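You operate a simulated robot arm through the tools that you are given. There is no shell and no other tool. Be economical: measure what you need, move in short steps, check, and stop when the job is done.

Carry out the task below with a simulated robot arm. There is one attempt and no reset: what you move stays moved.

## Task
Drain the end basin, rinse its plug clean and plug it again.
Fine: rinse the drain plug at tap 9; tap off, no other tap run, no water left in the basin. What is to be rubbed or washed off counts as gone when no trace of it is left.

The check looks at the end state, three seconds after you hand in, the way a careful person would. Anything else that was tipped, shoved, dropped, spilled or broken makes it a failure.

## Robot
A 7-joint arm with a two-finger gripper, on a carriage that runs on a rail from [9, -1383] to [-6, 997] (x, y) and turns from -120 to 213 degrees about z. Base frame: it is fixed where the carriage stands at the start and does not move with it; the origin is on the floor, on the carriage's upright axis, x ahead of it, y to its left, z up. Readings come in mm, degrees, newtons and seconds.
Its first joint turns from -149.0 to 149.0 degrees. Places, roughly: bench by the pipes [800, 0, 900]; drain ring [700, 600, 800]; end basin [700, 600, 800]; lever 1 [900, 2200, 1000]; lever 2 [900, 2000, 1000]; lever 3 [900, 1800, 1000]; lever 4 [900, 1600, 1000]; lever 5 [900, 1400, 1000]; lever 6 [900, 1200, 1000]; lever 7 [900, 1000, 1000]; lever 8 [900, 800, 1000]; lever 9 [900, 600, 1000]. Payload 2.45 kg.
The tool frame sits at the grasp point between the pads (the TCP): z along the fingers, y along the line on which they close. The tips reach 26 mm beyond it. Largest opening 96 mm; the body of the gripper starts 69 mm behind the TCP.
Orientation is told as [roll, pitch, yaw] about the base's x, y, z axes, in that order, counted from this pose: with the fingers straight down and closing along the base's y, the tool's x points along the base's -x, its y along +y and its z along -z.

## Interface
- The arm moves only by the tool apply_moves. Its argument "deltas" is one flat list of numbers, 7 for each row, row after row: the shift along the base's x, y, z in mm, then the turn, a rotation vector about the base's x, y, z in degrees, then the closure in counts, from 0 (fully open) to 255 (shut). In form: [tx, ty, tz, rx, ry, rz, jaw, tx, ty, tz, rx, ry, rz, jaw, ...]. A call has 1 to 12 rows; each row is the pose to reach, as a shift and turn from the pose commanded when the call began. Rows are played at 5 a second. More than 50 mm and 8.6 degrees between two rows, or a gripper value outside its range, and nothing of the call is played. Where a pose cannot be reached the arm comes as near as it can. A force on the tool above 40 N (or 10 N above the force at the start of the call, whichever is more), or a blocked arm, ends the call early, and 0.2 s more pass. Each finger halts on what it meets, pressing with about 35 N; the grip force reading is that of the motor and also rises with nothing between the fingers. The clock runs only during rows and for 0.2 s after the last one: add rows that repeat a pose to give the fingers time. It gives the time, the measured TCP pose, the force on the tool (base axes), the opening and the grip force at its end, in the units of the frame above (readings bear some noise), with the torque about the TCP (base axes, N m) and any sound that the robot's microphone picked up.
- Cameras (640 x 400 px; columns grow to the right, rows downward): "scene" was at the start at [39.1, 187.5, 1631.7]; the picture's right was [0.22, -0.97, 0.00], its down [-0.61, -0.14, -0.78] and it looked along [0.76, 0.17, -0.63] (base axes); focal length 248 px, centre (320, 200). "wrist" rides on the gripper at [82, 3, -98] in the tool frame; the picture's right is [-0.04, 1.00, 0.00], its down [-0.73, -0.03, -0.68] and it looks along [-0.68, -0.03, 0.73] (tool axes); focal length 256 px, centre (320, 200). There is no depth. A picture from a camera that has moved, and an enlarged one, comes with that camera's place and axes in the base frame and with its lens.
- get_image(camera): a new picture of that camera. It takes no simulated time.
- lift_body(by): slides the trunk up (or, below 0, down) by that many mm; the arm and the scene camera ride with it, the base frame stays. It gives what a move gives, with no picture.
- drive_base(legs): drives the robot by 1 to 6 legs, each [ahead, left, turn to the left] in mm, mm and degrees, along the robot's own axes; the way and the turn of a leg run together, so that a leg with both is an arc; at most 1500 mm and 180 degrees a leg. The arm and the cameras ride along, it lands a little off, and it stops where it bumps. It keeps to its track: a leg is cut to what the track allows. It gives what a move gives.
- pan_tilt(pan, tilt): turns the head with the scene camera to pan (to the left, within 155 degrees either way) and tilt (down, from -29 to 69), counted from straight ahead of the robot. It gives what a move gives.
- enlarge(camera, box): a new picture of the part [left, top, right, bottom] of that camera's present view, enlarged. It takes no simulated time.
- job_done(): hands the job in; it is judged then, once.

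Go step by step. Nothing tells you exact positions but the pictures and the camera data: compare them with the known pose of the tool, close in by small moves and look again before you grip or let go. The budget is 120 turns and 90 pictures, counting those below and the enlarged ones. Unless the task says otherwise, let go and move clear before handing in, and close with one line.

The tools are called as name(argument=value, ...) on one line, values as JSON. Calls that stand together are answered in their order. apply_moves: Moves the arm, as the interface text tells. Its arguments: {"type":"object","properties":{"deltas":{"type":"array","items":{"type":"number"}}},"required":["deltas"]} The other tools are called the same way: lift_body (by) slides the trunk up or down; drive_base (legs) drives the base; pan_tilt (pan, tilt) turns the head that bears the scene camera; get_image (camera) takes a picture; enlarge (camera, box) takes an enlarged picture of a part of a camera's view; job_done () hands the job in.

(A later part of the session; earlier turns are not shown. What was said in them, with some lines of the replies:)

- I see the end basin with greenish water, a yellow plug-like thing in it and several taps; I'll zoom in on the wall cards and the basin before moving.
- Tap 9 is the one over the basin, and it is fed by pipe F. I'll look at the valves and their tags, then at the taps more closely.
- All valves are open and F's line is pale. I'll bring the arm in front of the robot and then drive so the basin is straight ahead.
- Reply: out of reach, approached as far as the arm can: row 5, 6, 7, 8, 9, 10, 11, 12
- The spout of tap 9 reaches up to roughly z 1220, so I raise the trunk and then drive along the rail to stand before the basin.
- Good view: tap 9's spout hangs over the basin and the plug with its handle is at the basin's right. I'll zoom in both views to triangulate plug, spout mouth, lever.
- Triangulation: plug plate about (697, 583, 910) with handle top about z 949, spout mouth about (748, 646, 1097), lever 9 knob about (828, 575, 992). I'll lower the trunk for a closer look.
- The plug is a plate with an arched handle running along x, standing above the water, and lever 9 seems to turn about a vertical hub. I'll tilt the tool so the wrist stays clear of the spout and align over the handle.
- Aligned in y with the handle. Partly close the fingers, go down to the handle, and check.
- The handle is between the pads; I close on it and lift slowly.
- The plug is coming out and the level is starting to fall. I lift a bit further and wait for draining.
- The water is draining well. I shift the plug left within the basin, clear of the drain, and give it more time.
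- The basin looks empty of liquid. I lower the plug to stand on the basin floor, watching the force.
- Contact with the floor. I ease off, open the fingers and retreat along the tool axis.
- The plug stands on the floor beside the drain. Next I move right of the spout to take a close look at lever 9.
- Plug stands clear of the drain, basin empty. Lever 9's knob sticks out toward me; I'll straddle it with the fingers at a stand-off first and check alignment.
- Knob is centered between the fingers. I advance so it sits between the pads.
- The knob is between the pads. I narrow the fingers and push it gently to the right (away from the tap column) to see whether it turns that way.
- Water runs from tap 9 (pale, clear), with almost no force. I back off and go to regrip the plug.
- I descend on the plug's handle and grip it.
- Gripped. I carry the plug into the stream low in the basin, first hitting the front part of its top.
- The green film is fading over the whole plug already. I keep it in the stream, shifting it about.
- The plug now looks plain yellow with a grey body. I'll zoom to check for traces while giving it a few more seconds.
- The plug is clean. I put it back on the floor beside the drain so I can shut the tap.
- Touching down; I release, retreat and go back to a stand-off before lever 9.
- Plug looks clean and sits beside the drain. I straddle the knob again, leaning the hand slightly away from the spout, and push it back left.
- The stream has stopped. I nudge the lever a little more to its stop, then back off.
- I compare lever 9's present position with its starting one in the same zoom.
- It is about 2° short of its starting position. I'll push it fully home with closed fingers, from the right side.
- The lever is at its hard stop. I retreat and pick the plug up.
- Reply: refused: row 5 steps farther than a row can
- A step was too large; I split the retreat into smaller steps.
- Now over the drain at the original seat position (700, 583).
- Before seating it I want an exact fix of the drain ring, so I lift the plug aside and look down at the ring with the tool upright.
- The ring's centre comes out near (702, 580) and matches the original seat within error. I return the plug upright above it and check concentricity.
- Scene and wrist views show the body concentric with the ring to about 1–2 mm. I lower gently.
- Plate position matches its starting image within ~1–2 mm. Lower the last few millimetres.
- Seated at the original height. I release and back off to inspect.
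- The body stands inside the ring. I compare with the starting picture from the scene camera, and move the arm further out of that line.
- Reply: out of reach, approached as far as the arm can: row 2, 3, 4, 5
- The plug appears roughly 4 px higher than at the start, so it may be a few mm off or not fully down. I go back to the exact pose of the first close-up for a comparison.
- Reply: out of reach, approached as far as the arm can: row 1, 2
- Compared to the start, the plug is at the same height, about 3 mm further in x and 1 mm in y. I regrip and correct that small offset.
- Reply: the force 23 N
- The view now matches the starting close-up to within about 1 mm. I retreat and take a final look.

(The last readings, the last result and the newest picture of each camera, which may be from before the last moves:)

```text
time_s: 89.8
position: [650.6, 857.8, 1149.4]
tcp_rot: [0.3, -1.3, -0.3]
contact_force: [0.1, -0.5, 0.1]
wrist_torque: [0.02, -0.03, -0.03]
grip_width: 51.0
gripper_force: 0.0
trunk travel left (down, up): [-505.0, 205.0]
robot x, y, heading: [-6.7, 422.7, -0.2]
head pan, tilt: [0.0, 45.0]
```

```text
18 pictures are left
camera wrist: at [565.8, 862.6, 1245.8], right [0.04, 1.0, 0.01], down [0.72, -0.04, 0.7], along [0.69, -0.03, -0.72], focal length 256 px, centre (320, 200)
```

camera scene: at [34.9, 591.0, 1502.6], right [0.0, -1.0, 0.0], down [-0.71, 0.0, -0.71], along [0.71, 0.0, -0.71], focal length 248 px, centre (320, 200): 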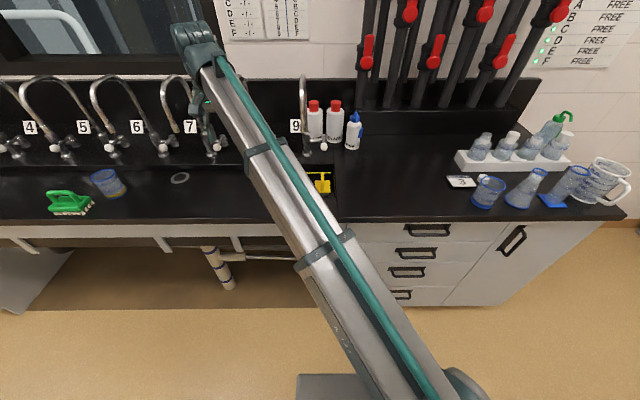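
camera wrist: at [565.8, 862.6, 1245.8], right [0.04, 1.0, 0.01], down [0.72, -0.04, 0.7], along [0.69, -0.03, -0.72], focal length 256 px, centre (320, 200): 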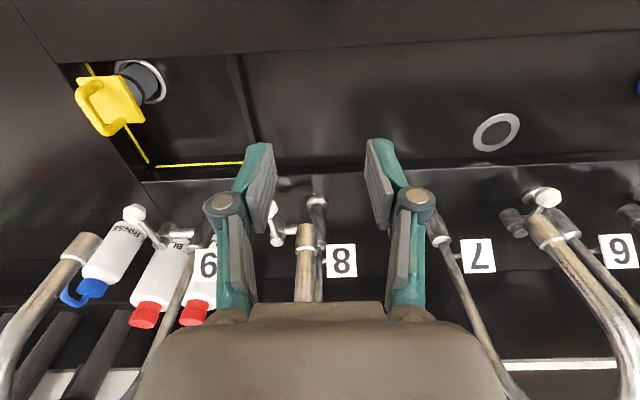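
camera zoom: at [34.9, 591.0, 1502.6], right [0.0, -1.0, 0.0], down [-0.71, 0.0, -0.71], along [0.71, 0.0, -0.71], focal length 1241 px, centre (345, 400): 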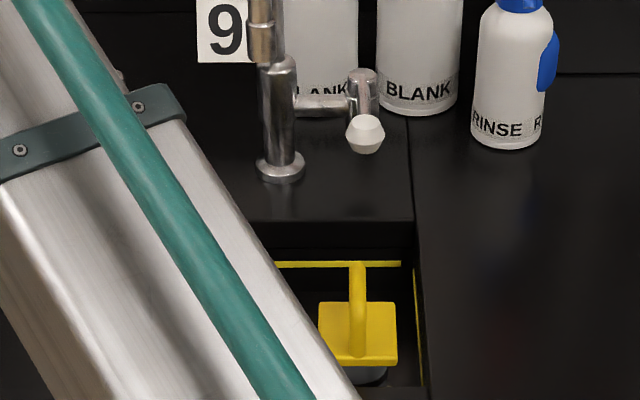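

Everything matches the starting layout, with the basin dry and the lever home; one last zoom on the plug for traces.

enlarge(camera="wrist", box=[60, 40, 260, 180])

```text
2.86 times, centred on (160, 110) of wrist
camera zoom: at [565.8, 862.6, 1245.8], right [0.04, 1.0, 0.01], down [0.72, -0.04, 0.7], along [0.69, -0.03, -0.72], focal length 731 px, centre (777, 457)
```

zoom: 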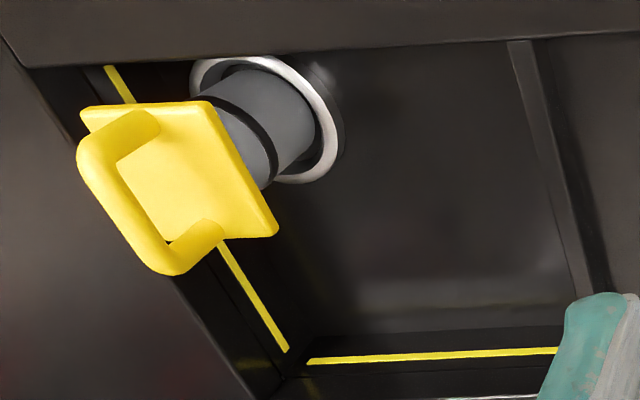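

The plug is clean and stands in the drain ring, the basin is dry and tap 9 is off, so I hand in.

job_done()

```text
The job is handed in.
```

I drained the end basin, rinsed the plug at tap 9 until I could see no stain on it, and put it back in the drain within about 1 mm of where it started. Tap 9 is off, no other tap was run and the basin looks dry. I didn't look at the plug's underside.
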